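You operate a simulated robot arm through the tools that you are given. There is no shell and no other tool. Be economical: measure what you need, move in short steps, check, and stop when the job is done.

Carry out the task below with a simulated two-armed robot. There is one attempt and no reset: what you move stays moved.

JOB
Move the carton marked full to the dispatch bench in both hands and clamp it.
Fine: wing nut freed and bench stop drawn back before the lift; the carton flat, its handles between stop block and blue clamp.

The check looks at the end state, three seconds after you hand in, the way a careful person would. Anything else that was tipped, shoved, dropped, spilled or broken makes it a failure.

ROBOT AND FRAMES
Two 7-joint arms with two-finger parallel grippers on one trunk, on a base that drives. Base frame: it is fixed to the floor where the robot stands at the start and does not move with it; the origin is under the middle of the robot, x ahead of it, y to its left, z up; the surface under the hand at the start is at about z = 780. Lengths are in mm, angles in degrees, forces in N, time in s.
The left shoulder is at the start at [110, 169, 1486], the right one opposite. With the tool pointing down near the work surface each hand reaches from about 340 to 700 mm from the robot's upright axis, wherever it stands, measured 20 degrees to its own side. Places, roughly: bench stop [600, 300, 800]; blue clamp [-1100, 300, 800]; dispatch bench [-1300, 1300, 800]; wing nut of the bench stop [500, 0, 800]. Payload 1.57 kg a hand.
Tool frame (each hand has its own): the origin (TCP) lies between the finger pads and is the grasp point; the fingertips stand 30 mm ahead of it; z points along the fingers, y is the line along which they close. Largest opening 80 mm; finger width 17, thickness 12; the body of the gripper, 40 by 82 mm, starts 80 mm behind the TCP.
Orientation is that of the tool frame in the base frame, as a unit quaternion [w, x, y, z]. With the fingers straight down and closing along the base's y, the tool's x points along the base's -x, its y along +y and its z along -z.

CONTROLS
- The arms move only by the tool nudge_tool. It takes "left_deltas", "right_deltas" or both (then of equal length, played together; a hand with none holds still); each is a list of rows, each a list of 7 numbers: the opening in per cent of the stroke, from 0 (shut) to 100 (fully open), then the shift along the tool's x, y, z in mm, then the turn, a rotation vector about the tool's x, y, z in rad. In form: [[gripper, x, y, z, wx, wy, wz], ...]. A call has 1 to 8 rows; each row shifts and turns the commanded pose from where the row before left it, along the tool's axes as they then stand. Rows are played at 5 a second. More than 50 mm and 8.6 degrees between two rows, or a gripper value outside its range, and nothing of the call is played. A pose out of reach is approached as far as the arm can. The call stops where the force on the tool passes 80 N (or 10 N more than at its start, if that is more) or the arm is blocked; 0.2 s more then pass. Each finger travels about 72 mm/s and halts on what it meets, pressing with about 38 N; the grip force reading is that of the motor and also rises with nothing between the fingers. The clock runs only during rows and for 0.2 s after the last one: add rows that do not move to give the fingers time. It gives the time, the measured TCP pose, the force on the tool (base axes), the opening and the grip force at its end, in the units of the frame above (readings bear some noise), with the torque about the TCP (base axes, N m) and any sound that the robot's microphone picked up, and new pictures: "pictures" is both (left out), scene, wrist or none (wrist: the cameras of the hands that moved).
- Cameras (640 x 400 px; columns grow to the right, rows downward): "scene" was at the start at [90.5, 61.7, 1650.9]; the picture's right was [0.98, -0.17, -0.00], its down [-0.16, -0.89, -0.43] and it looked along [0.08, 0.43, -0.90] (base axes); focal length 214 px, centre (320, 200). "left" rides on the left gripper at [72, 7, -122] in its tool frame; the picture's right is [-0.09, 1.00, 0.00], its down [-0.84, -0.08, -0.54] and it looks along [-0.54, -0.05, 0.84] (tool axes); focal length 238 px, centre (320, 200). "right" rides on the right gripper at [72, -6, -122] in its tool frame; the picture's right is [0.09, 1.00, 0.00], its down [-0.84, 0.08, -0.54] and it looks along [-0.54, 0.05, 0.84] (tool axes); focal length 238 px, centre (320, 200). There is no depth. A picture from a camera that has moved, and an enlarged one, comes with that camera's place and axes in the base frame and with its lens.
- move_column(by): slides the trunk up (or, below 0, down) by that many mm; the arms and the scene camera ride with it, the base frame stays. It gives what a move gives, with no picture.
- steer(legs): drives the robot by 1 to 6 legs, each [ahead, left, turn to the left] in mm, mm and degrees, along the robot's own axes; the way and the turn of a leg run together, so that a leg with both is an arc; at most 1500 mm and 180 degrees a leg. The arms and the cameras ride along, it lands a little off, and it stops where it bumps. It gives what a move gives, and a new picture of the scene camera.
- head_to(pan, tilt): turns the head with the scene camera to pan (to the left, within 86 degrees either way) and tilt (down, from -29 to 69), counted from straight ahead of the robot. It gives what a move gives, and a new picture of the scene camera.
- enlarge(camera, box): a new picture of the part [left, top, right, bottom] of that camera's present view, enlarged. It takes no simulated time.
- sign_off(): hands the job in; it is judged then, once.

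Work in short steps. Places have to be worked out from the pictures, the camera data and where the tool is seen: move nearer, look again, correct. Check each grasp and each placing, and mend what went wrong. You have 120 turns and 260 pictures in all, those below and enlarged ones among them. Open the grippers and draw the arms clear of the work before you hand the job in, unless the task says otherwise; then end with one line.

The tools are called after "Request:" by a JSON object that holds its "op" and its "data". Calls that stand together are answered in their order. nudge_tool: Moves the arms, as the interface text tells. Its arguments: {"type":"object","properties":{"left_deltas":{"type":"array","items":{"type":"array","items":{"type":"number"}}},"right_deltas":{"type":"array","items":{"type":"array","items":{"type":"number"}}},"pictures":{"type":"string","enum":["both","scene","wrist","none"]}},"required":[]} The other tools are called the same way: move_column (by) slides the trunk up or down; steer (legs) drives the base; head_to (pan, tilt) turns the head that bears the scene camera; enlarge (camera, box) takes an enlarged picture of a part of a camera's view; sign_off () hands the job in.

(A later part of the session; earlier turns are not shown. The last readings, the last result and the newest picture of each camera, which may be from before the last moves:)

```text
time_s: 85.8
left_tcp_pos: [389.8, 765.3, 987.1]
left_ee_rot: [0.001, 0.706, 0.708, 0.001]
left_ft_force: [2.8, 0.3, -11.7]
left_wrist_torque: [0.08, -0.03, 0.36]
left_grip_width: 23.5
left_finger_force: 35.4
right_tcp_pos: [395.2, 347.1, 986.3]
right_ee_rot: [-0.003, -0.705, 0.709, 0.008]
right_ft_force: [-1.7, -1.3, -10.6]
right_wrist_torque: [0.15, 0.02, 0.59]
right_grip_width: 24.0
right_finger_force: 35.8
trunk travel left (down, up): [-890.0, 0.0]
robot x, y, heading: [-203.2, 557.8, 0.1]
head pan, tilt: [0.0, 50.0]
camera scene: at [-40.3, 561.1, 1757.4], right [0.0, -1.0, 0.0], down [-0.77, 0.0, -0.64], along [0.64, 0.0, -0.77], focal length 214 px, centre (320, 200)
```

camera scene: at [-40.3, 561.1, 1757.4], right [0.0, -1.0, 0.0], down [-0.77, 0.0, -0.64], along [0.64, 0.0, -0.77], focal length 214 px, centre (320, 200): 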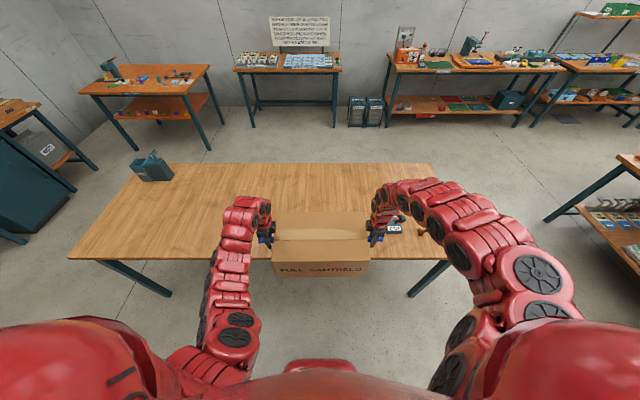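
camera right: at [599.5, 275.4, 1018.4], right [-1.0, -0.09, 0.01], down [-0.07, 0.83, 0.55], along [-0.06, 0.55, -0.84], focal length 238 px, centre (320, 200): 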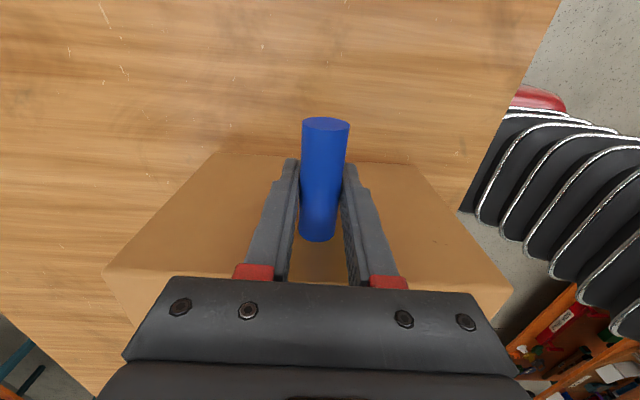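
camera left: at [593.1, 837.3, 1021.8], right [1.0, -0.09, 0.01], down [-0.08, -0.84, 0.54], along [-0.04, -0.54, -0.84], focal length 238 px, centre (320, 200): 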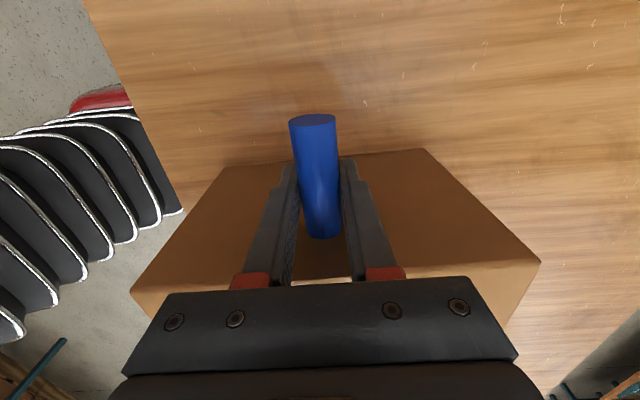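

The carton is off the bench and level. I turn 180° left in two legs with the carton held at mid height, well above both benches.

Request:
{"op": "steer", "data": {"legs": [[0, 0, 45], [0, 0, 45]]}}

Request:
{"op": "steer", "data": {"legs": [[0, 0, 45], [0, 0, 45]]}}

```text
time_s: 90.3
left_tcp_pos: [-405.6, 1154.3, 988.3]
left_ee_rot: [0.0, 0.002, 1.0, 0.0]
left_ft_force: [-0.4, 2.1, -12.7]
left_wrist_torque: [0.03, 0.2, 0.34]
left_grip_width: 23.6
left_finger_force: 35.8
right_tcp_pos: [12.1, 1154.8, 986.0]
right_ee_rot: [0.006, 1.0, -0.005, -0.003]
right_ft_force: [0.6, -1.7, -10.8]
right_wrist_torque: [0.0, 0.1, 0.71]
right_grip_width: 24.0
right_finger_force: 36.5
trunk travel left (down, up): [-890.0, 0.0]
robot x, y, heading: [-204.3, 555.5, 89.5]
head pan, tilt: [0.0, 50.0]
camera scene: at [-202.8, 721.9, 1757.8], right [1.0, -0.01, 0.0], down [0.0, -0.77, -0.64], along [0.0, 0.64, -0.77], focal length 214 px, centre (320, 200)
```

scene: 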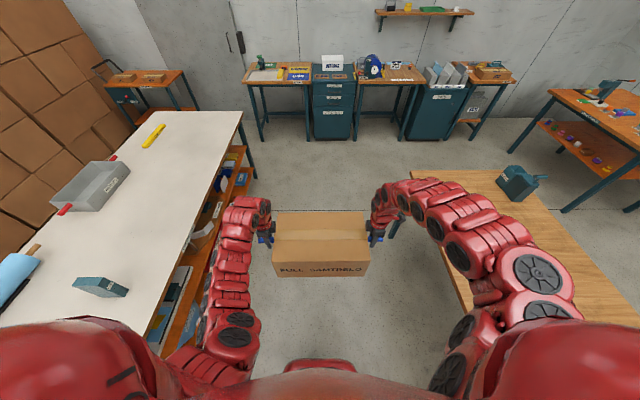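

```text
time_s: 94.9
left_tcp_pos: [-792.2, 347.3, 988.1]
left_ee_rot: [0.001, 0.713, -0.702, -0.001]
left_ft_force: [-2.2, -0.1, -12.0]
left_wrist_torque: [-0.19, 0.05, 0.33]
left_grip_width: 23.5
left_finger_force: 35.6
right_tcp_pos: [-803.5, 766.0, 987.4]
right_ee_rot: [0.007, 0.704, 0.711, 0.002]
right_ft_force: [3.1, 1.0, -11.5]
right_wrist_torque: [-0.06, -0.08, 0.65]
right_grip_width: 24.2
right_finger_force: 36.4
trunk travel left (down, up): [-890.0, 0.0]
robot x, y, heading: [-203.5, 558.9, -179.3]
head pan, tilt: [0.0, 50.0]
camera scene: at [-364.8, 559.4, 1757.8], right [-0.01, 1.0, 0.0], down [0.77, 0.01, -0.64], along [-0.64, -0.01, -0.77], focal length 214 px, centre (320, 200)
```

scene: 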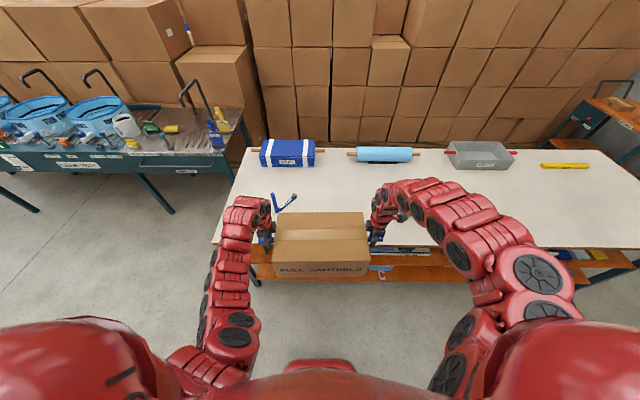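

The turn went well, with the carton still level. I trim the yaw by −1.5°, shift right 180, and look at the stop block and clamp relative to the carton.

Request:
{"op": "steer", "data": {"legs": [[0, -180, -1.5], [120, 0, 0]]}}

Request:
{"op": "enlarge", "data": {"camera": "scene", "box": [180, 140, 460, 315]}}

```text
time_s: 97.2
left_tcp_pos: [-916.1, 546.0, 989.3]
left_ee_rot: [-0.001, -0.703, 0.711, 0.001]
left_ft_force: [-2.3, -1.0, -11.1]
left_wrist_torque: [-0.06, 0.03, 0.29]
left_grip_width: 23.7
left_finger_force: 36.0
right_tcp_pos: [-914.9, 963.4, 987.1]
right_ee_rot: [0.007, 0.714, 0.701, 0.001]
right_ft_force: [3.1, -0.3, -11.5]
right_wrist_torque: [0.02, -0.02, 0.66]
right_grip_width: 24.2
right_finger_force: 36.5
trunk travel left (down, up): [-890.0, 0.0]
robot x, y, heading: [-320.1, 741.3, 179.1]
head pan, tilt: [0.0, 50.0]
camera scene: at [-481.6, 745.7, 1758.1], right [0.01, 1.0, 0.0], down [0.77, -0.01, -0.64], along [-0.64, 0.01, -0.77], focal length 214 px, centre (320, 200)
```

scene: 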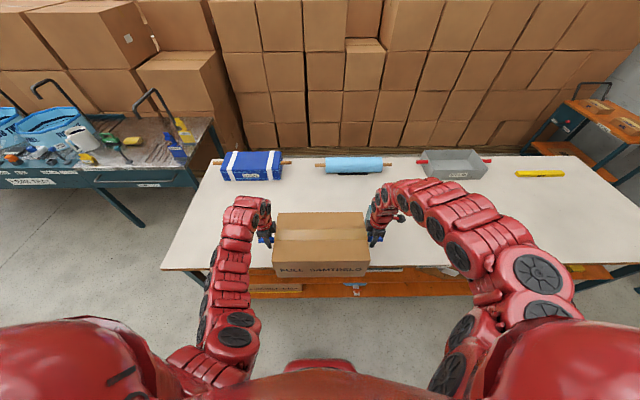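

```text
2.29 times, centred on (320, 228) of scene
camera zoom: at [-481.6, 745.7, 1758.1], right [0.01, 1.0, 0.0], down [0.77, -0.01, -0.64], along [-0.64, 0.01, -0.77], focal length 490 px, centre (320, 137)
```

zoom: 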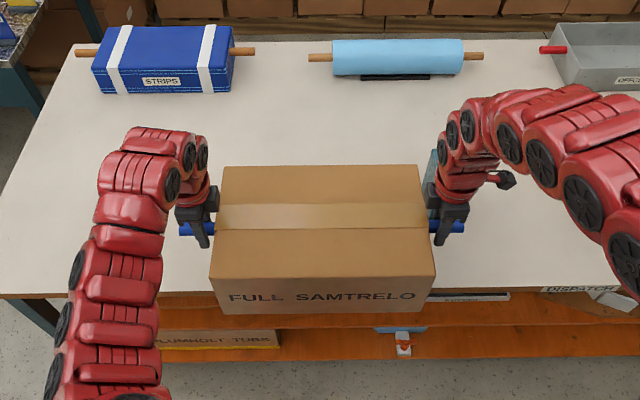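

The right end would now be about y 1005, so I shift left 25 mm and go forward 120, then check with the wrist cameras.

Request:
{"op": "steer", "data": {"legs": [[0, 25, 0], [120, 0, 0]]}}

Request:
{"op": "nudge_tool", "data": {"right_deltas": [[0, 0, 0, 0, 0, 0, 0]], "left_deltas": [[0, 0, 0, 0, 0, 0, 0]], "pictures": "wrist"}}

```text
time_s: 98.9
left_tcp_pos: [-1034.5, 520.1, 988.3]
left_ee_rot: [0.0, -0.703, 0.711, 0.002]
left_ft_force: [-2.0, -1.6, -11.4]
left_wrist_torque: [0.16, 0.05, 0.22]
left_grip_width: 23.3
left_finger_force: 35.5
right_tcp_pos: [-1035.4, 938.4, 988.0]
right_ee_rot: [0.006, 0.714, 0.701, 0.002]
right_ft_force: [2.1, -0.2, -12.5]
right_wrist_torque: [0.21, -0.05, 0.61]
right_grip_width: 24.0
right_finger_force: 35.8
trunk travel left (down, up): [-890.0, 0.0]
robot x, y, heading: [-440.7, 720.0, 179.1]
head pan, tilt: [0.0, 50.0]
camera scene: at [-600.3, 719.4, 1758.1], right [0.01, 1.0, 0.0], down [0.77, -0.01, -0.64], along [-0.64, 0.01, -0.77], focal length 214 px, centre (320, 200)
```

scene: 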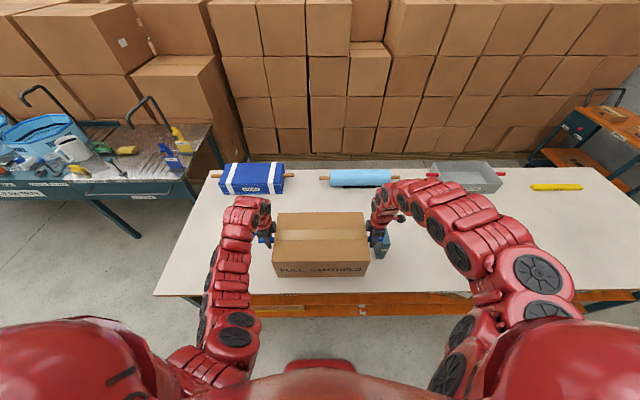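

```text
time_s: 99.3
left_tcp_pos: [-1035.6, 521.0, 987.4]
left_ee_rot: [0.0, -0.704, 0.711, 0.001]
left_ft_force: [-2.1, -1.0, -12.9]
left_wrist_torque: [-0.02, -0.02, 0.28]
left_grip_width: 23.8
left_finger_force: 36.0
right_tcp_pos: [-1034.5, 938.3, 986.9]
right_ee_rot: [0.007, 0.713, 0.701, 0.002]
right_ft_force: [2.7, 1.5, -11.4]
right_wrist_torque: [-0.55, 0.03, 0.78]
right_grip_width: 23.9
right_finger_force: 36.6
trunk travel left (down, up): [-890.0, 0.0]
robot x, y, heading: [-441.4, 715.1, 179.3]
head pan, tilt: [0.0, 50.0]
camera right: at [-1041.1, 1012.3, 1107.3], right [1.0, 0.07, 0.01], down [0.06, -0.83, 0.55], along [0.05, -0.55, -0.84], focal length 238 px, centre (320, 200)
camera left: at [-1042.3, 448.9, 1110.3], right [-0.99, 0.1, 0.0], down [0.09, 0.84, 0.54], along [0.05, 0.54, -0.84], focal length 238 px, centre (320, 200)
```

right: 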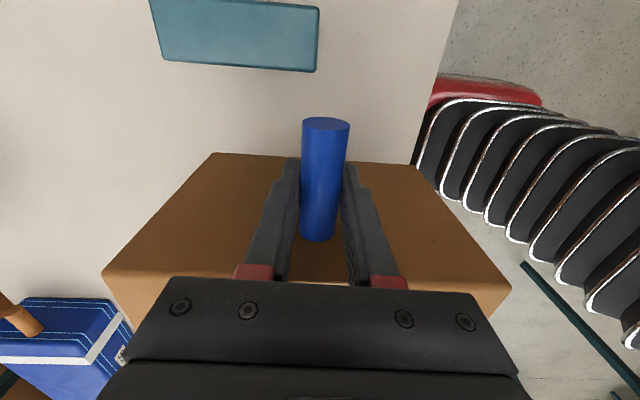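
left: 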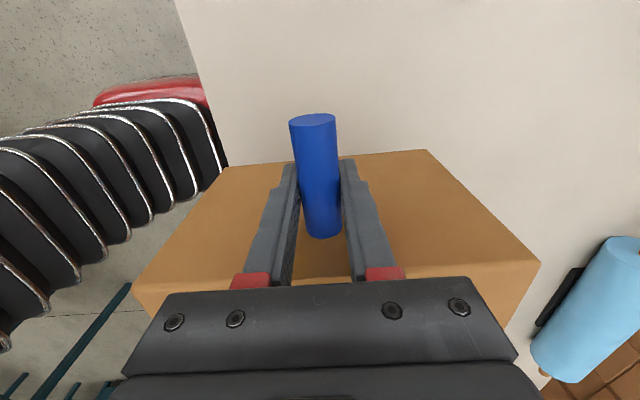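

The stop block is at face y≈995, x −1040…−1138, and the handle end at y≈982. I go forward 53 so the handle line is at x≈−1088, with 8 mm to the right.

Request:
{"op": "steer", "data": {"legs": [[53, -8, 0]]}}

Request:
{"op": "nudge_tool", "data": {"right_deltas": [[0, 0, 0, 0, 0, 0, 0]], "left_deltas": [[0, 0, 0, 0, 0, 0, 0]], "pictures": "wrist"}}

```text
time_s: 100.2
left_tcp_pos: [-1083.5, 527.8, 990.7]
left_ee_rot: [-0.001, -0.703, 0.711, 0.002]
left_ft_force: [-1.3, -0.4, -11.7]
left_wrist_torque: [-0.05, 0.01, 0.26]
left_grip_width: 23.4
left_finger_force: 36.0
right_tcp_pos: [-1082.0, 946.4, 989.8]
right_ee_rot: [0.005, 0.713, 0.701, 0.001]
right_ft_force: [3.2, -0.5, -10.7]
right_wrist_torque: [0.2, 0.01, 0.58]
right_grip_width: 23.9
right_finger_force: 36.0
trunk travel left (down, up): [-890.0, 0.0]
robot x, y, heading: [-493.4, 727.5, 179.3]
head pan, tilt: [0.0, 50.0]
camera scene: at [-645.8, 728.1, 1758.8], right [0.01, 1.0, 0.0], down [0.76, -0.01, -0.64], along [-0.64, 0.01, -0.76], focal length 214 px, centre (320, 200)
```

scene: 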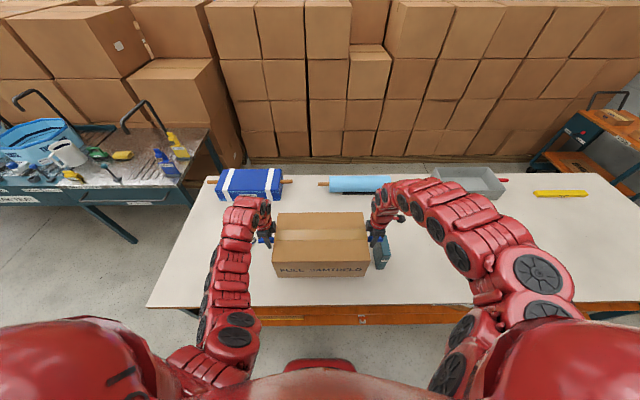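

```text
time_s: 100.6
left_tcp_pos: [-1085.8, 527.6, 987.6]
left_ee_rot: [0.001, -0.704, 0.71, 0.001]
left_ft_force: [-1.8, -1.3, -12.0]
left_wrist_torque: [0.11, 0.02, 0.29]
left_grip_width: 23.7
left_finger_force: 35.3
right_tcp_pos: [-1085.8, 945.5, 986.2]
right_ee_rot: [0.007, 0.713, 0.701, 0.003]
right_ft_force: [2.5, 1.4, -10.3]
right_wrist_torque: [-0.46, -0.01, 0.79]
right_grip_width: 23.7
right_finger_force: 35.5
trunk travel left (down, up): [-890.0, 0.0]
robot x, y, heading: [-492.0, 728.8, 179.5]
head pan, tilt: [0.0, 50.0]
camera right: at [-1093.0, 1019.5, 1107.2], right [1.0, 0.08, 0.01], down [0.06, -0.83, 0.55], along [0.05, -0.55, -0.84], focal length 238 px, centre (320, 200)
camera left: at [-1093.7, 456.1, 1110.0], right [-0.99, 0.1, 0.0], down [0.09, 0.84, 0.54], along [0.05, 0.54, -0.84], focal length 238 px, centre (320, 200)
```

right: 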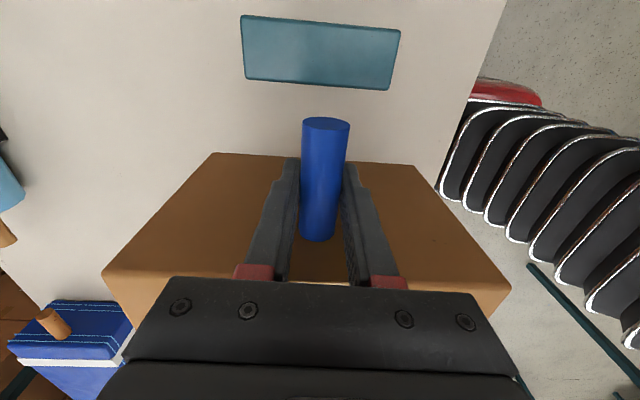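
left: 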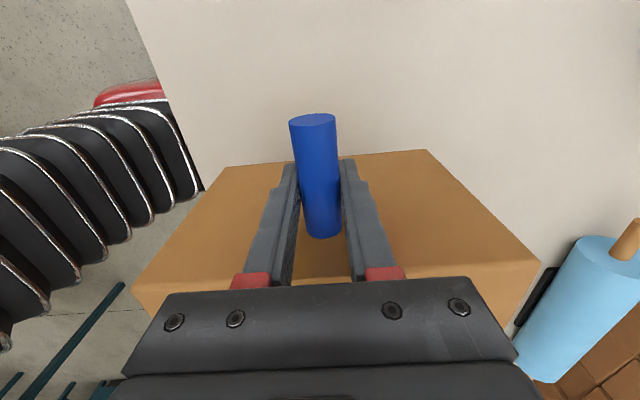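

The gap to the stop is about 6 mm and the handle is well centred on the block. I lower with the trunk to just above the surface.

Request:
{"op": "move_column", "data": {"by": -80}}

Request:
{"op": "move_column", "data": {"by": -6}}

Request:
{"op": "enlarge", "data": {"camera": "right", "box": [220, 20, 460, 170]}}

```text
time_s: 101.8
left_tcp_pos: [-1087.5, 527.9, 907.1]
left_ee_rot: [0.0, -0.704, 0.71, 0.001]
left_ft_force: [-1.5, -1.6, -11.3]
left_wrist_torque: [-0.05, 0.0, 0.3]
left_grip_width: 23.6
left_finger_force: 35.5
right_tcp_pos: [-1087.2, 946.8, 907.5]
right_ee_rot: [0.007, 0.713, 0.701, 0.002]
right_ft_force: [3.2, 0.5, -10.2]
right_wrist_torque: [0.0, 0.0, 0.66]
right_grip_width: 24.0
right_finger_force: 35.7
trunk travel left (down, up): [-810.0, 80.0]
robot x, y, heading: [-493.1, 729.2, 179.1]
head pan, tilt: [0.0, 50.0]
```

```text
time_s: 102.3
left_tcp_pos: [-1087.0, 528.9, 900.6]
left_ee_rot: [0.0, -0.703, 0.711, 0.001]
left_ft_force: [-1.9, -1.1, -11.5]
left_wrist_torque: [0.05, 0.0, 0.26]
left_grip_width: 23.7
left_finger_force: 35.1
right_tcp_pos: [-1087.2, 947.7, 901.2]
right_ee_rot: [0.008, 0.713, 0.701, 0.001]
right_ft_force: [1.7, 0.7, -11.9]
right_wrist_torque: [0.08, -0.01, 0.59]
right_grip_width: 24.1
right_finger_force: 35.8
trunk travel left (down, up): [-804.0, 86.0]
robot x, y, heading: [-495.4, 728.3, 179.2]
head pan, tilt: [0.0, 50.0]
```

```text
2.67 times, centred on (340, 95) of right
camera zoom: at [-1093.7, 1019.9, 1020.8], right [1.0, 0.07, 0.01], down [0.06, -0.83, 0.55], along [0.05, -0.55, -0.84], focal length 636 px, centre (267, 480)
```

zoom: 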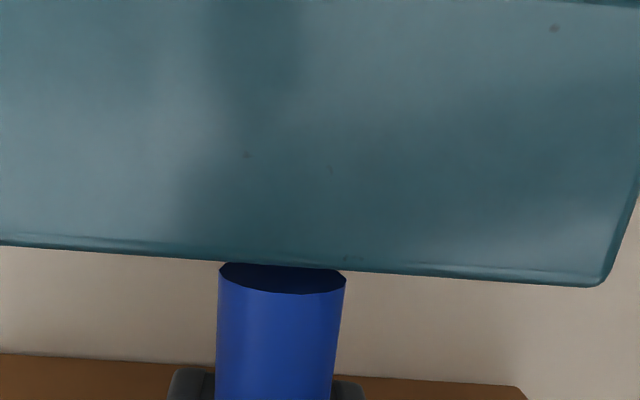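

The end is about 8 mm short of the stop. I shift both hands 5 mm toward it together, then lower to the surface.

Request:
{"op": "nudge_tool", "data": {"right_deltas": [[0, 2.5, 0, 0, 0, 0, 0], [0, 2.5, 0, 0, 0, 0, 0], [0, 0, 0, 0, 0, 0, 0]], "left_deltas": [[0, -2.5, 0, 0, 0, 0, 0], [0, -2.5, 0, 0, 0, 0, 0], [0, 0, 0, 0, 0, 0, 0]], "pictures": "none"}}

Request:
{"op": "move_column", "data": {"by": -4}}

Request:
{"op": "enlarge", "data": {"camera": "right", "box": [220, 20, 460, 170]}}

```text
time_s: 103.1
left_tcp_pos: [-1087.3, 534.9, 901.5]
left_ee_rot: [0.0, -0.703, 0.711, 0.001]
left_ft_force: [-1.0, -4.7, -9.9]
left_wrist_torque: [0.22, -0.08, 0.07]
left_grip_width: 23.6
left_finger_force: 35.9
right_tcp_pos: [-1086.1, 951.8, 901.0]
right_ee_rot: [0.007, 0.713, 0.701, 0.003]
right_ft_force: [0.5, 4.5, -13.0]
right_wrist_torque: [0.41, 0.05, 0.41]
right_grip_width: 24.0
right_finger_force: 36.0
trunk travel left (down, up): [-804.0, 86.0]
robot x, y, heading: [-494.5, 726.0, 179.2]
head pan, tilt: [0.0, 50.0]
```

```text
time_s: 103.7
left_tcp_pos: [-1086.5, 535.3, 901.1]
left_ee_rot: [-0.001, -0.703, 0.711, 0.002]
left_ft_force: [-8.3, -5.5, 3.5]
left_wrist_torque: [-0.26, 0.1, 0.32]
left_grip_width: 23.8
left_finger_force: 36.2
right_tcp_pos: [-1085.7, 952.6, 899.1]
right_ee_rot: [0.006, 0.713, 0.701, 0.002]
right_ft_force: [-2.2, 5.3, 2.6]
right_wrist_torque: [-0.08, 0.05, 0.54]
right_grip_width: 24.0
right_finger_force: 36.5
trunk travel left (down, up): [-800.0, 90.0]
robot x, y, heading: [-491.1, 725.7, 179.3]
head pan, tilt: [0.0, 50.0]
```

```text
2.67 times, centred on (340, 95) of right
camera zoom: at [-1093.2, 1025.5, 1018.9], right [1.0, 0.07, 0.01], down [0.06, -0.83, 0.55], along [0.05, -0.55, -0.84], focal length 636 px, centre (267, 480)
```

zoom: 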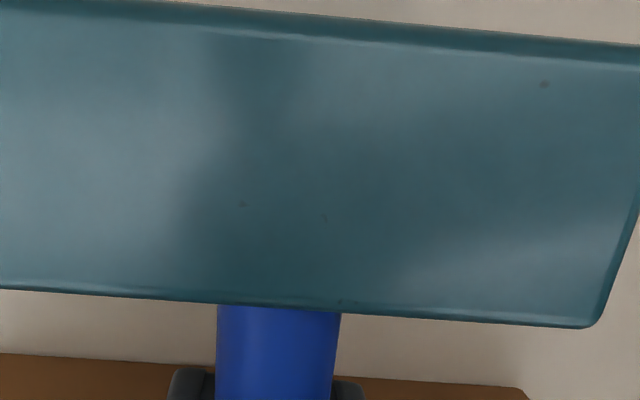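

The carton has touched down flat. I open both grippers fully and check before rising.

Request:
{"op": "nudge_tool", "data": {"right_deltas": [[100, 0, 0, 0, 0, 0, 0], [100, 0, 0, 0, 0, 0, 0], [100, 0, 0, 0, 0, 0, 0], [100, 0, 0, 0, 0, 0, 0]], "left_deltas": [[100, 0, 0, 0, 0, 0, 0], [100, 0, 0, 0, 0, 0, 0], [100, 0, 0, 0, 0, 0, 0], [100, 0, 0, 0, 0, 0, 0]], "pictures": "wrist"}}

```text
time_s: 104.7
left_tcp_pos: [-1085.8, 533.5, 898.8]
left_ee_rot: [0.0, -0.703, 0.711, 0.001]
left_ft_force: [-0.4, 0.1, -0.1]
left_wrist_torque: [-0.01, 0.03, -0.01]
left_grip_width: 79.9
left_finger_force: 0.0
right_tcp_pos: [-1084.6, 951.9, 898.7]
right_ee_rot: [0.007, 0.713, 0.701, 0.002]
right_ft_force: [-0.3, -0.9, 0.6]
right_wrist_torque: [0.04, -0.01, -0.01]
right_grip_width: 80.0
right_finger_force: 0.2
trunk travel left (down, up): [-800.0, 90.0]
robot x, y, heading: [-490.7, 726.6, 179.3]
head pan, tilt: [0.0, 50.0]
camera right: at [-1091.8, 1025.0, 1018.3], right [1.0, 0.07, 0.01], down [0.06, -0.83, 0.55], along [0.05, -0.55, -0.84], focal length 238 px, centre (320, 200)
camera left: at [-1092.6, 462.3, 1021.1], right [-0.99, 0.1, 0.0], down [0.09, 0.84, 0.54], along [0.05, 0.54, -0.84], focal length 238 px, centre (320, 200)
```

right: 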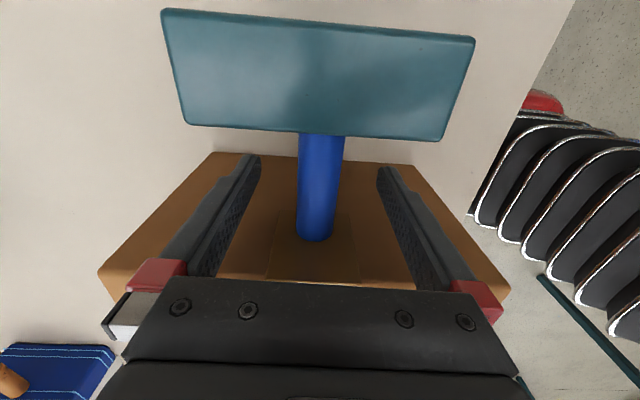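
left: 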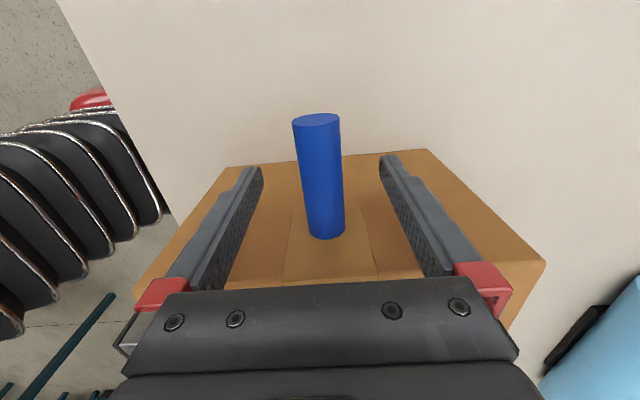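

Both hands are free of the handles. I raise the trunk 90 so the fingers rise straight clear, then drive left toward the clamp.

Request:
{"op": "move_column", "data": {"by": 90}}

Request:
{"op": "nudge_tool", "data": {"right_deltas": [[100, 0, 0, -30, 0, 0, 0], [100, 0, 0, -20, 0, 0, 0], [100, 0, 0, 0, 0, 0, 0]], "pictures": "none"}}

Request:
{"op": "steer", "data": {"legs": [[0, 125, 0]]}}

Request:
{"op": "enlarge", "data": {"camera": "left", "box": [120, 0, 520, 250]}}

```text
time_s: 105.9
left_tcp_pos: [-1086.4, 535.1, 988.8]
left_ee_rot: [0.0, -0.703, 0.711, 0.001]
left_ft_force: [0.4, 0.0, 0.8]
left_wrist_torque: [0.02, 0.01, -0.01]
left_grip_width: 80.0
left_finger_force: 0.1
right_tcp_pos: [-1085.1, 950.8, 988.0]
right_ee_rot: [0.007, 0.713, 0.701, 0.002]
right_ft_force: [-0.4, 0.3, 0.3]
right_wrist_torque: [0.0, -0.01, 0.02]
right_grip_width: 80.0
right_finger_force: 0.1
trunk travel left (down, up): [-890.0, 0.0]
robot x, y, heading: [-491.8, 725.8, 179.3]
head pan, tilt: [0.0, 50.0]
```

```text
time_s: 106.7
left_tcp_pos: [-1085.8, 535.3, 988.8]
left_ee_rot: [-0.001, -0.703, 0.711, 0.0]
left_ft_force: [0.3, 0.7, -0.2]
left_wrist_torque: [0.02, 0.02, 0.01]
left_grip_width: 80.0
left_finger_force: 0.2
right_tcp_pos: [-1088.2, 951.2, 1036.6]
right_ee_rot: [0.007, 0.713, 0.701, 0.002]
right_ft_force: [0.7, -0.4, -0.4]
right_wrist_torque: [-0.02, -0.01, -0.01]
right_grip_width: 80.1
right_finger_force: 0.0
right hand out of reach, approached as far as the arm can: row 2
trunk travel left (down, up): [-890.0, 0.0]
robot x, y, heading: [-490.1, 728.2, 179.4]
head pan, tilt: [0.0, 50.0]
```

```text
time_s: 108.0
left_tcp_pos: [-1087.3, 412.9, 989.5]
left_ee_rot: [-0.001, -0.703, 0.711, 0.002]
left_ft_force: [0.3, 0.0, -0.7]
left_wrist_torque: [0.01, -0.02, 0.01]
left_grip_width: 80.1
left_finger_force: 0.0
right_tcp_pos: [-1088.2, 829.0, 1037.0]
right_ee_rot: [0.008, 0.714, 0.7, 0.001]
right_ft_force: [-0.6, 0.3, 0.2]
right_wrist_torque: [0.0, 0.0, -0.04]
right_grip_width: 80.0
right_finger_force: 0.1
trunk travel left (down, up): [-890.0, 0.0]
robot x, y, heading: [-498.1, 602.6, 179.3]
head pan, tilt: [0.0, 50.0]
camera scene: at [-652.5, 607.7, 1758.2], right [0.01, 1.0, 0.0], down [0.77, -0.01, -0.64], along [-0.64, 0.01, -0.77], focal length 214 px, centre (320, 200)
```

scene: 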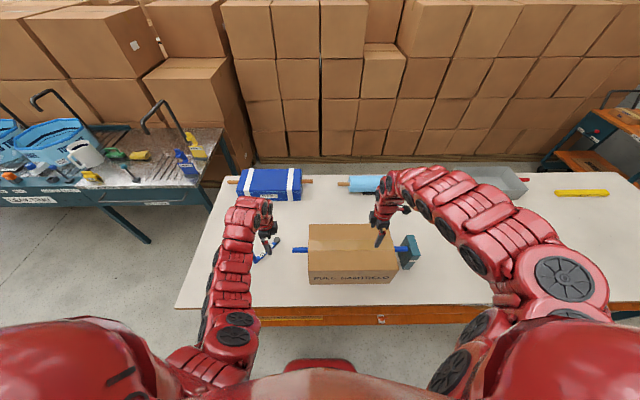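

```text
1.60 times, centred on (320, 125) of left
camera zoom: at [-1094.6, 340.4, 1111.6], right [-0.99, 0.1, 0.0], down [0.09, 0.84, 0.54], along [0.05, 0.54, -0.84], focal length 381 px, centre (320, 320)
```

zoom: 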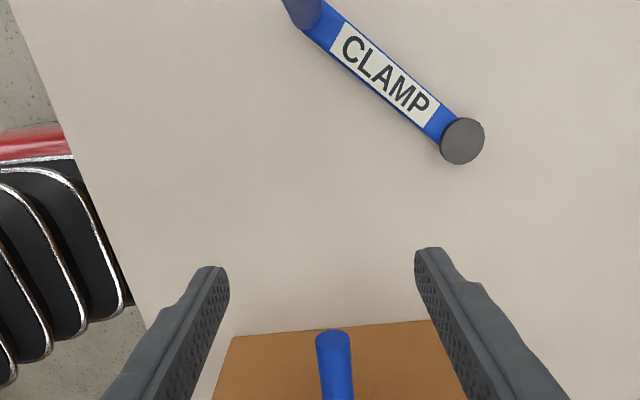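

The pivot is at about (−1198, 392) and the post at about (−1092, 304); the carton's left handle end is at y≈485. I move the open left hand above the post.

Request:
{"op": "nudge_tool", "data": {"left_deltas": [[100, 27, 1, -5, 0, 0, 0], [100, 27, 1, 0, 0, 0, 0], [100, 27, 1, 0, 0, 0, 0], [100, 27, 1, 0, 0, 0, 0], [100, 0, 0, 0, 0, 0, 0]], "pictures": "wrist"}}

```text
time_s: 109.2
left_tcp_pos: [-1092.1, 306.2, 993.3]
left_ee_rot: [-0.001, -0.703, 0.711, 0.003]
left_ft_force: [0.0, -0.1, -0.3]
left_wrist_torque: [0.01, -0.01, 0.0]
left_grip_width: 79.9
left_finger_force: 0.0
right_tcp_pos: [-1089.2, 827.6, 1038.1]
right_ee_rot: [0.008, 0.714, 0.7, 0.002]
right_ft_force: [0.8, -0.1, -0.2]
right_wrist_torque: [0.03, 0.0, -0.01]
right_grip_width: 80.2
right_finger_force: 0.1
trunk travel left (down, up): [-890.0, 0.0]
robot x, y, heading: [-491.9, 603.0, 179.3]
head pan, tilt: [0.0, 50.0]
camera left: at [-1099.7, 232.6, 1116.2], right [-0.99, 0.1, 0.0], down [0.09, 0.84, 0.54], along [0.05, 0.54, -0.84], focal length 238 px, centre (320, 200)
```

left: 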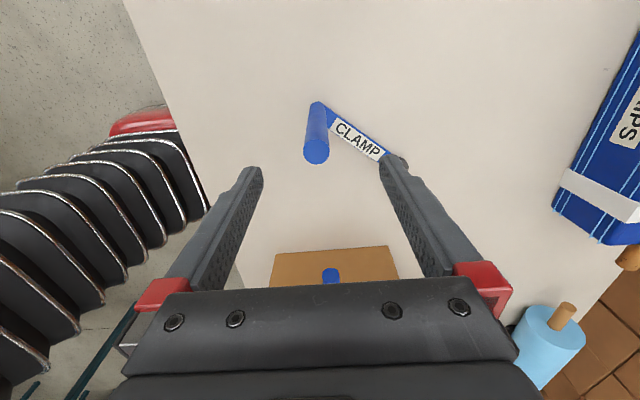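

The post top is at about (−1091, 301). I trim 4 mm and lower so the fingers straddle it, then close.

Request:
{"op": "nudge_tool", "data": {"left_deltas": [[100, 4, 0, 20, 0, 0, 0], [100, 0, 0, 20, 0, 0, 0], [100, 0, 0, 20, 0, 0, 0], [100, 0, 0, 8, 0, 0, 0], [100, 0, 0, 0, 0, 0, 0]], "pictures": "wrist"}}

```text
time_s: 110.4
left_tcp_pos: [-1092.8, 300.0, 925.8]
left_ee_rot: [-0.001, -0.703, 0.711, 0.002]
left_ft_force: [-0.6, -0.7, 0.5]
left_wrist_torque: [0.02, 0.02, 0.02]
left_grip_width: 80.0
left_finger_force: 0.0
right_tcp_pos: [-1089.6, 827.4, 1036.8]
right_ee_rot: [0.008, 0.714, 0.7, 0.003]
right_ft_force: [-0.3, -0.2, -0.2]
right_wrist_torque: [-0.02, -0.01, 0.01]
right_grip_width: 80.2
right_finger_force: 0.1
trunk travel left (down, up): [-890.0, 0.0]
robot x, y, heading: [-489.3, 599.8, 179.2]
head pan, tilt: [0.0, 50.0]
camera left: at [-1099.8, 228.2, 1048.3], right [-0.99, 0.1, 0.0], down [0.09, 0.84, 0.54], along [0.05, 0.54, -0.84], focal length 238 px, centre (320, 200)
```

left: 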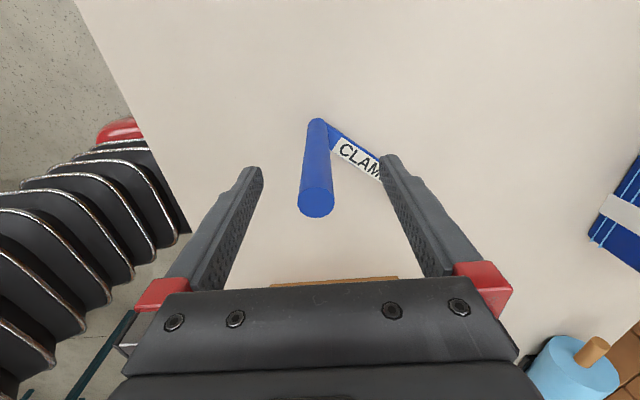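

The post stands between the fingers. I close.

Request:
{"op": "nudge_tool", "data": {"left_deltas": [[0, 0, 0, 0, 0, 0, 0], [0, 0, 0, 0, 0, 0, 0], [0, 0, 0, 0, 0, 0, 0], [0, 0, 0, 0, 0, 0, 0]], "pictures": "wrist"}}

```text
time_s: 111.4
left_tcp_pos: [-1089.9, 300.3, 925.4]
left_ee_rot: [0.0, -0.703, 0.711, 0.001]
left_ft_force: [14.0, 1.7, -4.7]
left_wrist_torque: [-0.1, -0.18, -0.08]
left_grip_width: 21.8
left_finger_force: 34.7
right_tcp_pos: [-1087.9, 828.1, 1037.0]
right_ee_rot: [0.007, 0.714, 0.7, 0.002]
right_ft_force: [1.0, -0.1, 0.1]
right_wrist_torque: [-0.03, 0.04, 0.01]
right_grip_width: 80.4
right_finger_force: 0.1
trunk travel left (down, up): [-890.0, 0.0]
robot x, y, heading: [-493.9, 599.0, 179.0]
head pan, tilt: [0.0, 50.0]
camera left: at [-1097.5, 227.8, 1048.1], right [-0.99, 0.1, 0.0], down [0.09, 0.83, 0.54], along [0.06, 0.54, -0.84], focal length 238 px, centre (320, 200)
```

left: 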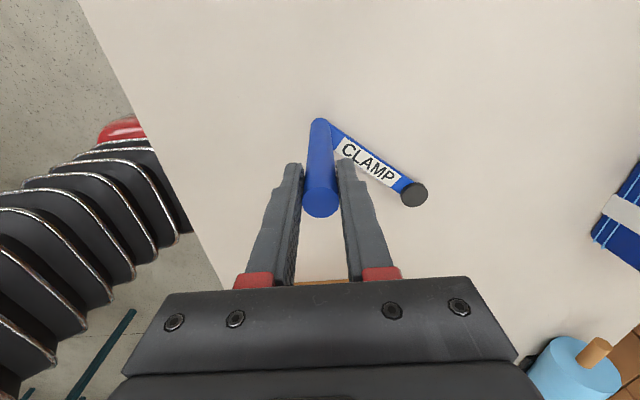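

The post is held, 22 mm thick. I swing it around the pivot along a 142 mm arc toward the handle, first part.

Request:
{"op": "nudge_tool", "data": {"left_deltas": [[0, -10.5, -8.9, 0, 0, 0, 0], [0, -10.5, -8.9, 0, 0, 0, 0], [0, -11.2, -5.2, 0, 0, 0, 0], [0, -11.2, -5.2, 0, 0, 0, 0], [0, 0, 0, 0, 0, 0, 0]], "pictures": "wrist"}}

```text
time_s: 112.6
left_tcp_pos: [-1065.0, 343.8, 926.4]
left_ee_rot: [-0.001, -0.702, 0.712, 0.002]
left_ft_force: [-9.0, 1.6, 4.2]
left_wrist_torque: [0.19, -0.31, 0.18]
left_grip_width: 21.8
left_finger_force: 34.2
right_tcp_pos: [-1089.3, 828.6, 1037.1]
right_ee_rot: [0.008, 0.714, 0.7, 0.002]
right_ft_force: [-0.1, -0.9, -0.3]
right_wrist_torque: [-0.01, 0.03, 0.03]
right_grip_width: 80.0
right_finger_force: 0.1
trunk travel left (down, up): [-890.0, 0.0]
robot x, y, heading: [-494.7, 603.1, 179.2]
head pan, tilt: [0.0, 50.0]
camera left: at [-1073.1, 271.0, 1048.4], right [-0.99, 0.11, 0.0], down [0.09, 0.83, 0.54], along [0.05, 0.54, -0.84], focal length 238 px, centre (320, 200)
```

left: 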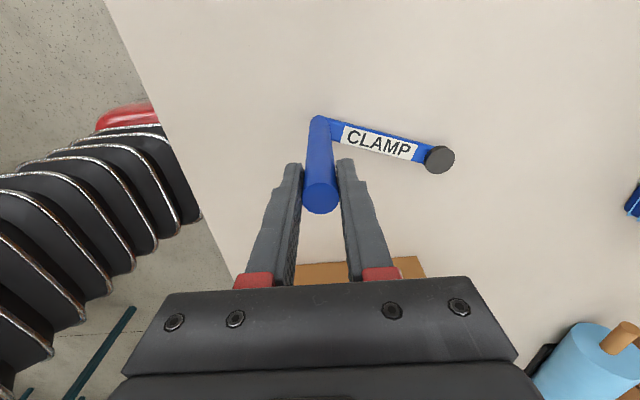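

It swings along smoothly. I continue the arc to about +10°.

Request:
{"op": "nudge_tool", "data": {"left_deltas": [[0, -12, -2, 0, 0, 0, 0], [0, -12, -2, 0, 0, 0, 0], [0, -12.3, -1, 0, 0, 0, 0], [0, -12.3, -0.5, 0, 0, 0, 0], [0, -12.3, 1.1, 0, 0, 0, 0], [0, -12.3, 1.1, 0, 0, 0, 0], [0, 0, 0, 0, 0, 0, 0]], "pictures": "wrist"}}

```text
time_s: 114.2
left_tcp_pos: [-1059.2, 418.1, 925.6]
left_ee_rot: [0.001, -0.702, 0.712, 0.002]
left_ft_force: [6.1, -0.9, 4.6]
left_wrist_torque: [-0.1, -0.25, 0.18]
left_grip_width: 21.5
left_finger_force: 34.4
right_tcp_pos: [-1089.2, 828.7, 1037.5]
right_ee_rot: [0.007, 0.713, 0.701, 0.002]
right_ft_force: [-0.4, 0.2, -0.1]
right_wrist_torque: [0.0, -0.01, -0.01]
right_grip_width: 80.0
right_finger_force: 0.1
trunk travel left (down, up): [-890.0, 0.0]
robot x, y, heading: [-494.4, 603.8, 179.2]
head pan, tilt: [0.0, 50.0]
camera left: at [-1065.9, 345.9, 1048.0], right [-0.99, 0.11, 0.0], down [0.09, 0.83, 0.54], along [0.06, 0.54, -0.84], focal length 238 px, centre (320, 200)
```

left: 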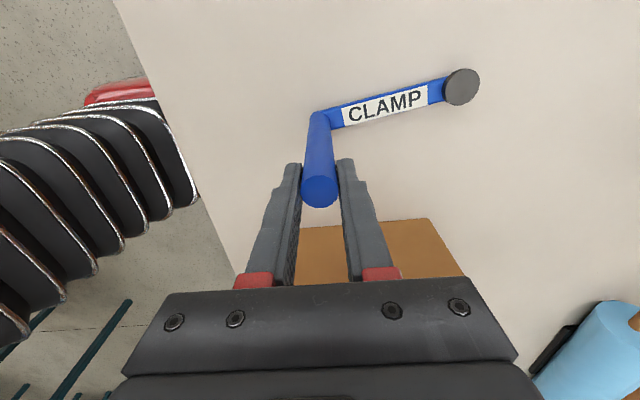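

I continue toward the handle, to about 30°.

Request:
{"op": "nudge_tool", "data": {"left_deltas": [[0, -12, 2.8, 0, 0, 0, 0], [0, -12, 3.2, 0, 0, 0, 0], [0, -11.2, 5, 0, 0, 0, 0], [0, -10, 5, 0, 0, 0, 0], [0, 0, 0, 0, 0, 0, 0]], "pictures": "wrist"}}

Request:
{"op": "enlarge", "data": {"camera": "left", "box": [200, 150, 440, 300]}}

```text
time_s: 115.4
left_tcp_pos: [-1072.9, 465.4, 925.6]
left_ee_rot: [0.001, -0.702, 0.712, 0.001]
left_ft_force: [22.4, 10.2, -5.9]
left_wrist_torque: [-0.06, -0.17, 0.33]
left_grip_width: 21.8
left_finger_force: 34.4
right_tcp_pos: [-1087.4, 829.4, 1036.9]
right_ee_rot: [0.007, 0.713, 0.701, 0.001]
right_ft_force: [-0.3, -0.5, 0.6]
right_wrist_torque: [-0.03, -0.02, -0.03]
right_grip_width: 80.2
right_finger_force: 0.1
trunk travel left (down, up): [-890.0, 0.0]
robot x, y, heading: [-496.9, 603.6, 179.0]
head pan, tilt: [0.0, 50.0]
camera left: at [-1079.9, 392.5, 1048.0], right [-0.99, 0.11, 0.0], down [0.09, 0.83, 0.54], along [0.06, 0.54, -0.84], focal length 238 px, centre (320, 200)
```

left: 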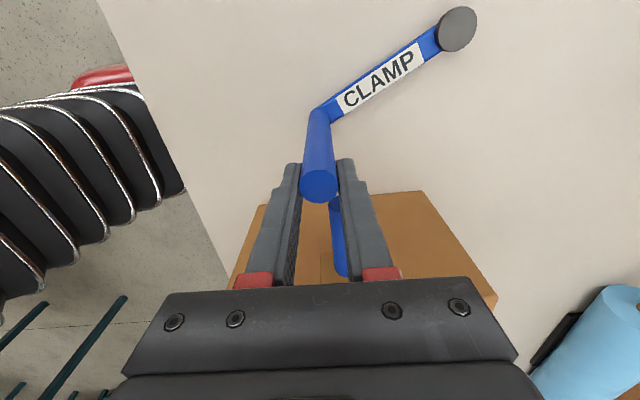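

```text
2.67 times, centred on (320, 225) of left
camera zoom: at [-1079.9, 392.5, 1048.0], right [-0.99, 0.11, 0.0], down [0.09, 0.83, 0.54], along [0.06, 0.54, -0.84], focal length 636 px, centre (320, 133)
```

zoom: 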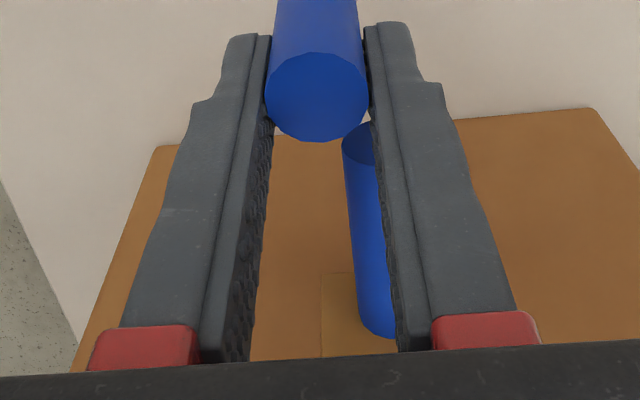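

The post is near the handle end, but my fingertips are at handle height. I reopen, rise 18 mm and grip the post nearer its top so the fingers clear the handle.

Request:
{"op": "nudge_tool", "data": {"left_deltas": [[45, 0, 0, 0, 0, 0, 0], [45, 0, -2, -9, 0, 0, 0], [45, 0, -1, -9, 0, 0, 0], [0, 0, 0, 0, 0, 0, 0], [0, 0, 0, 0, 0, 0, 0], [0, 0, 0, 0, 0, 0, 0]], "pictures": "wrist"}}

```text
time_s: 116.8
left_tcp_pos: [-1072.6, 460.7, 942.7]
left_ee_rot: [0.0, -0.703, 0.712, 0.001]
left_ft_force: [2.8, 1.4, 0.0]
left_wrist_torque: [0.15, -0.09, 0.0]
left_grip_width: 21.2
left_finger_force: 34.7
right_tcp_pos: [-1089.5, 828.3, 1037.5]
right_ee_rot: [0.008, 0.714, 0.701, 0.003]
right_ft_force: [-0.2, 0.5, -0.6]
right_wrist_torque: [-0.02, -0.02, 0.01]
right_grip_width: 80.0
right_finger_force: 0.1
trunk travel left (down, up): [-890.0, 0.0]
robot x, y, heading: [-495.5, 602.7, 179.4]
head pan, tilt: [0.0, 50.0]
camera left: at [-1079.5, 389.8, 1065.2], right [-0.99, 0.1, 0.0], down [0.09, 0.84, 0.54], along [0.05, 0.54, -0.84], focal length 238 px, centre (320, 200)
```

left: 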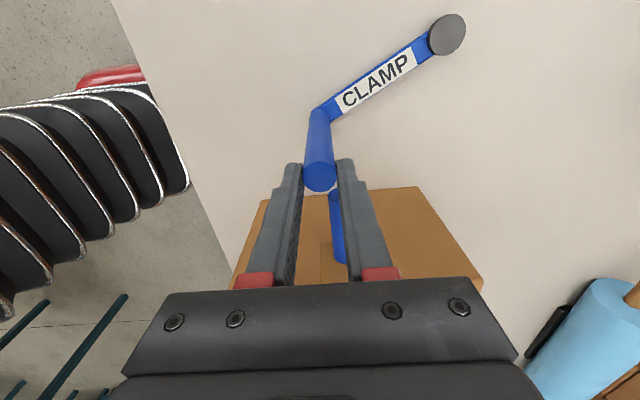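

Now small steps along the arc until the post meets the handle end.

Request:
{"op": "nudge_tool", "data": {"left_deltas": [[0, -3.4, 2, 0, 0, 0, 0], [0, -3.4, 2.1, 0, 0, 0, 0], [0, -3.4, 2.2, 0, 0, 0, 0], [0, -3.3, 2.3, 0, 0, 0, 0], [0, 0, 0, 0, 0, 0, 0]], "pictures": "wrist"}}

Request:
{"op": "enlarge", "data": {"camera": "left", "box": [200, 120, 440, 270]}}

```text
time_s: 118.0
left_tcp_pos: [-1080.4, 476.7, 943.4]
left_ee_rot: [0.001, -0.702, 0.712, 0.0]
left_ft_force: [8.2, 1.9, -20.7]
left_wrist_torque: [0.08, -0.11, 0.23]
left_grip_width: 21.3
left_finger_force: 34.2
right_tcp_pos: [-1089.2, 828.2, 1037.2]
right_ee_rot: [0.007, 0.714, 0.7, 0.002]
right_ft_force: [0.4, -0.8, 0.2]
right_wrist_torque: [0.01, 0.03, 0.01]
right_grip_width: 80.3
right_finger_force: 0.1
trunk travel left (down, up): [-890.0, 0.0]
robot x, y, heading: [-492.9, 603.0, 179.3]
head pan, tilt: [0.0, 50.0]
camera left: at [-1088.0, 404.0, 1065.3], right [-0.99, 0.11, 0.0], down [0.09, 0.83, 0.54], along [0.06, 0.54, -0.84], focal length 238 px, centre (320, 200)
```

left: 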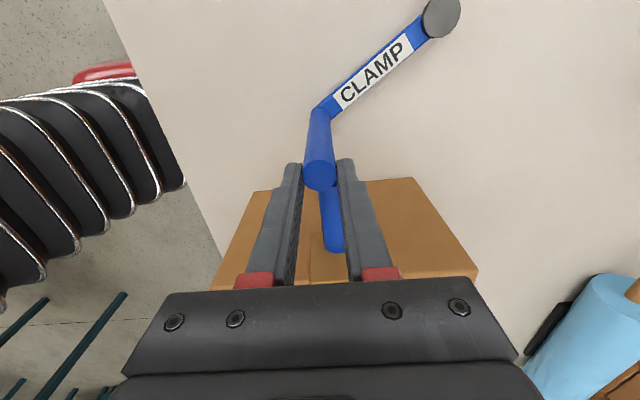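

```text
2.67 times, centred on (320, 195) of left
camera zoom: at [-1088.0, 404.0, 1065.3], right [-0.99, 0.11, 0.0], down [0.09, 0.83, 0.54], along [0.06, 0.54, -0.84], focal length 636 px, centre (320, 213)
```

zoom: 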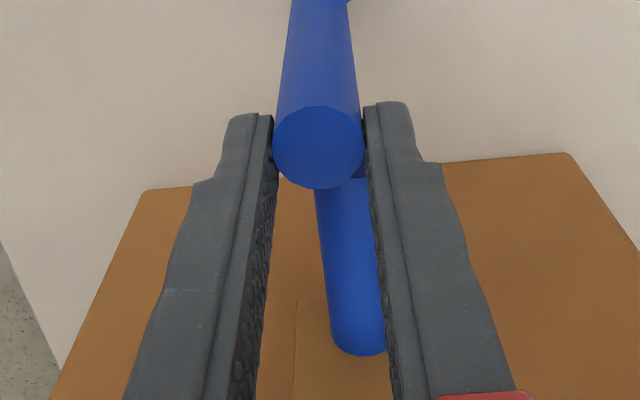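

It is very near the handle end with little force in y. I continue in 3 mm steps.

Request:
{"op": "nudge_tool", "data": {"left_deltas": [[0, -2.5, 1.9, 0.5, 0, 0, 0], [0, -2.4, 1.9, 0.5, 0, 0, 0], [0, -2.4, 2, 0, 0, 0, 0], [0, 0, 0, 0, 0, 0, 0]], "pictures": "wrist"}}

```text
time_s: 119.0
left_tcp_pos: [-1085.7, 485.7, 943.5]
left_ee_rot: [0.0, -0.702, 0.712, 0.001]
left_ft_force: [8.9, 8.7, -9.5]
left_wrist_torque: [0.34, -0.29, 0.18]
left_grip_width: 21.2
left_finger_force: 34.5
right_tcp_pos: [-1089.3, 828.2, 1037.2]
right_ee_rot: [0.008, 0.714, 0.7, 0.002]
right_ft_force: [0.6, -0.1, 0.6]
right_wrist_torque: [-0.01, 0.0, 0.0]
right_grip_width: 79.8
right_finger_force: 0.1
trunk travel left (down, up): [-890.0, 0.0]
robot x, y, heading: [-494.4, 599.8, 179.1]
head pan, tilt: [0.0, 50.0]
camera left: at [-1093.6, 412.6, 1065.7], right [-0.99, 0.11, 0.0], down [0.09, 0.83, 0.54], along [0.05, 0.54, -0.84], focal length 238 px, centre (320, 200)
```

left: 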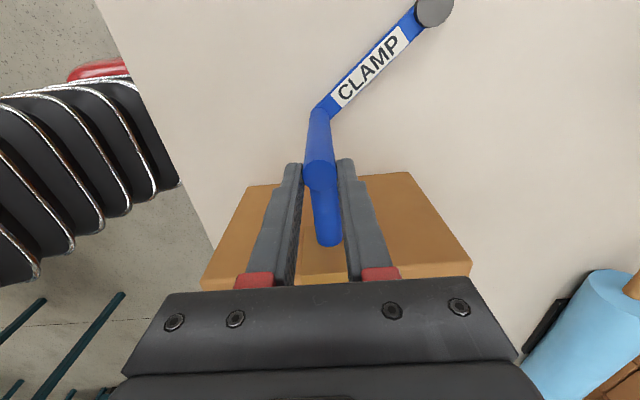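

Let me look closely at the contact and at the stop side.

Request:
{"op": "enlarge", "data": {"camera": "left", "box": [260, 80, 420, 180]}}

Request:
{"op": "enlarge", "data": {"camera": "scene", "box": [230, 190, 430, 315]}}

Request:
{"op": "enlarge", "data": {"camera": "left", "box": [240, 140, 400, 260]}}

```text
4.00 times, centred on (340, 130) of left
camera zoom: at [-1093.6, 412.6, 1065.7], right [-0.99, 0.11, 0.0], down [0.09, 0.83, 0.54], along [0.05, 0.54, -0.84], focal length 953 px, centre (240, 480)
```

zoom: 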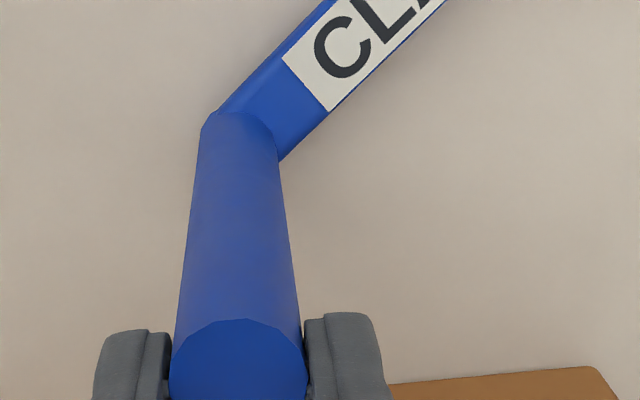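

```text
3.20 times, centred on (330, 252) of scene
camera zoom: at [-652.5, 607.3, 1758.2], right [0.01, 1.0, 0.0], down [0.77, -0.01, -0.64], along [-0.64, 0.01, -0.77], focal length 686 px, centre (288, 32)
```

zoom: 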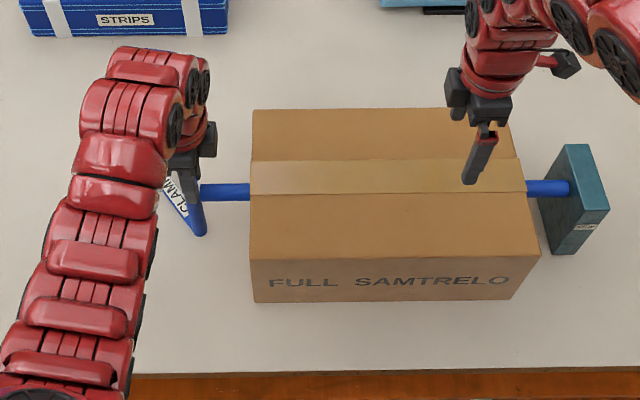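

```text
3.33 times, centred on (320, 200) of left
camera zoom: at [-1093.6, 412.6, 1065.7], right [-0.99, 0.11, 0.0], down [0.09, 0.83, 0.54], along [0.05, 0.54, -0.84], focal length 794 px, centre (320, 200)
```

zoom: 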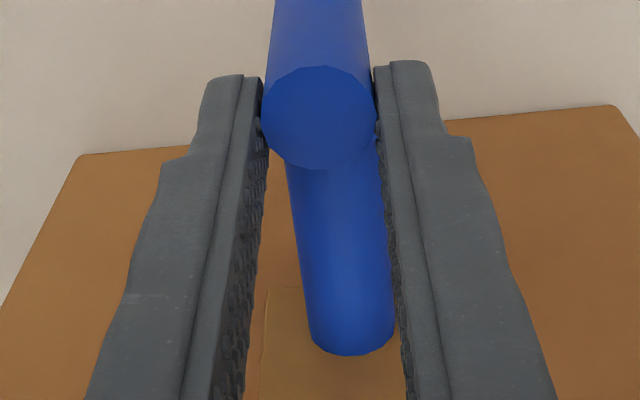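

The post axis is at y≈476, in front of or at the handle end, and my fingers have slid about 9 mm ahead of it. I reopen, re-centre on the post and push again.

Request:
{"op": "nudge_tool", "data": {"left_deltas": [[45, 0, 0, 0, 0, 0, 0], [45, 10, 0, 2, 0, 0, 0], [0, 0, 0, 0, 0, 0, 0], [0, 0, 0, 0, 0, 0, 0], [0, -2, 1.4, 0, 0, 0, 0], [0, -2, 1.4, 0, 0, 0, 0], [0, 0, 0, 0, 0, 0, 0]], "pictures": "wrist"}}

Request:
{"op": "enlarge", "data": {"camera": "left", "box": [240, 140, 400, 260]}}

```text
time_s: 120.6
left_tcp_pos: [-1089.4, 464.2, 940.9]
left_ee_rot: [-0.004, -0.706, 0.708, 0.0]
left_ft_force: [-1.6, -49.4, 14.0]
left_wrist_torque: [-0.67, -0.42, 0.06]
left_grip_width: 0.0
left_finger_force: 21.4
right_tcp_pos: [-1088.2, 821.6, 1038.1]
right_ee_rot: [0.006, 0.713, 0.701, 0.003]
right_ft_force: [0.7, -0.2, -0.5]
right_wrist_torque: [-0.01, 0.02, -0.03]
right_grip_width: 80.1
right_finger_force: 0.1
trunk travel left (down, up): [-890.0, 0.0]
robot x, y, heading: [-494.2, 604.1, 179.3]
head pan, tilt: [0.0, 50.0]
camera left: at [-1095.2, 393.6, 1063.9], right [-1.0, 0.1, 0.0], down [0.08, 0.84, 0.54], along [0.05, 0.53, -0.84], focal length 238 px, centre (320, 200)
```

left: 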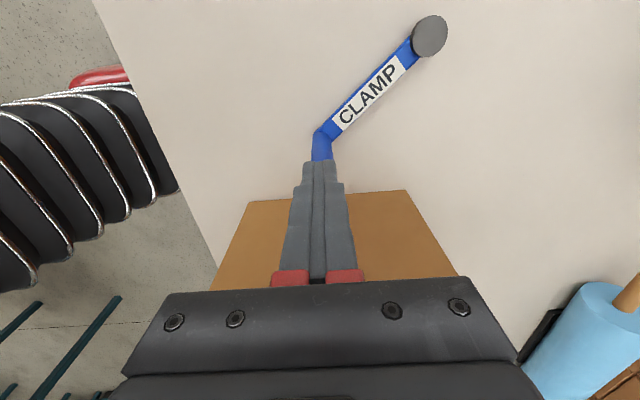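

```text
3.33 times, centred on (320, 200) of left
camera zoom: at [-1095.2, 393.6, 1063.9], right [-1.0, 0.1, 0.0], down [0.08, 0.84, 0.54], along [0.05, 0.53, -0.84], focal length 794 px, centre (320, 200)
```

zoom: 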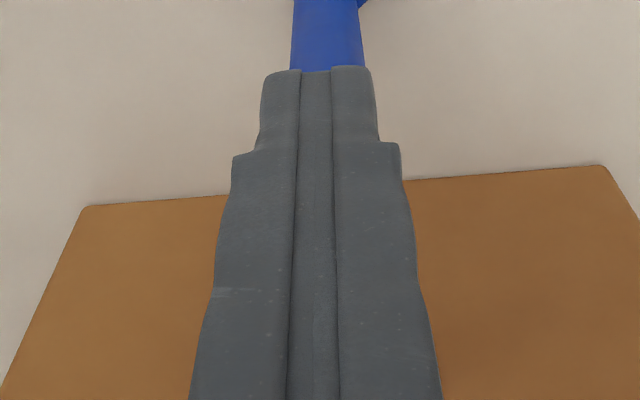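

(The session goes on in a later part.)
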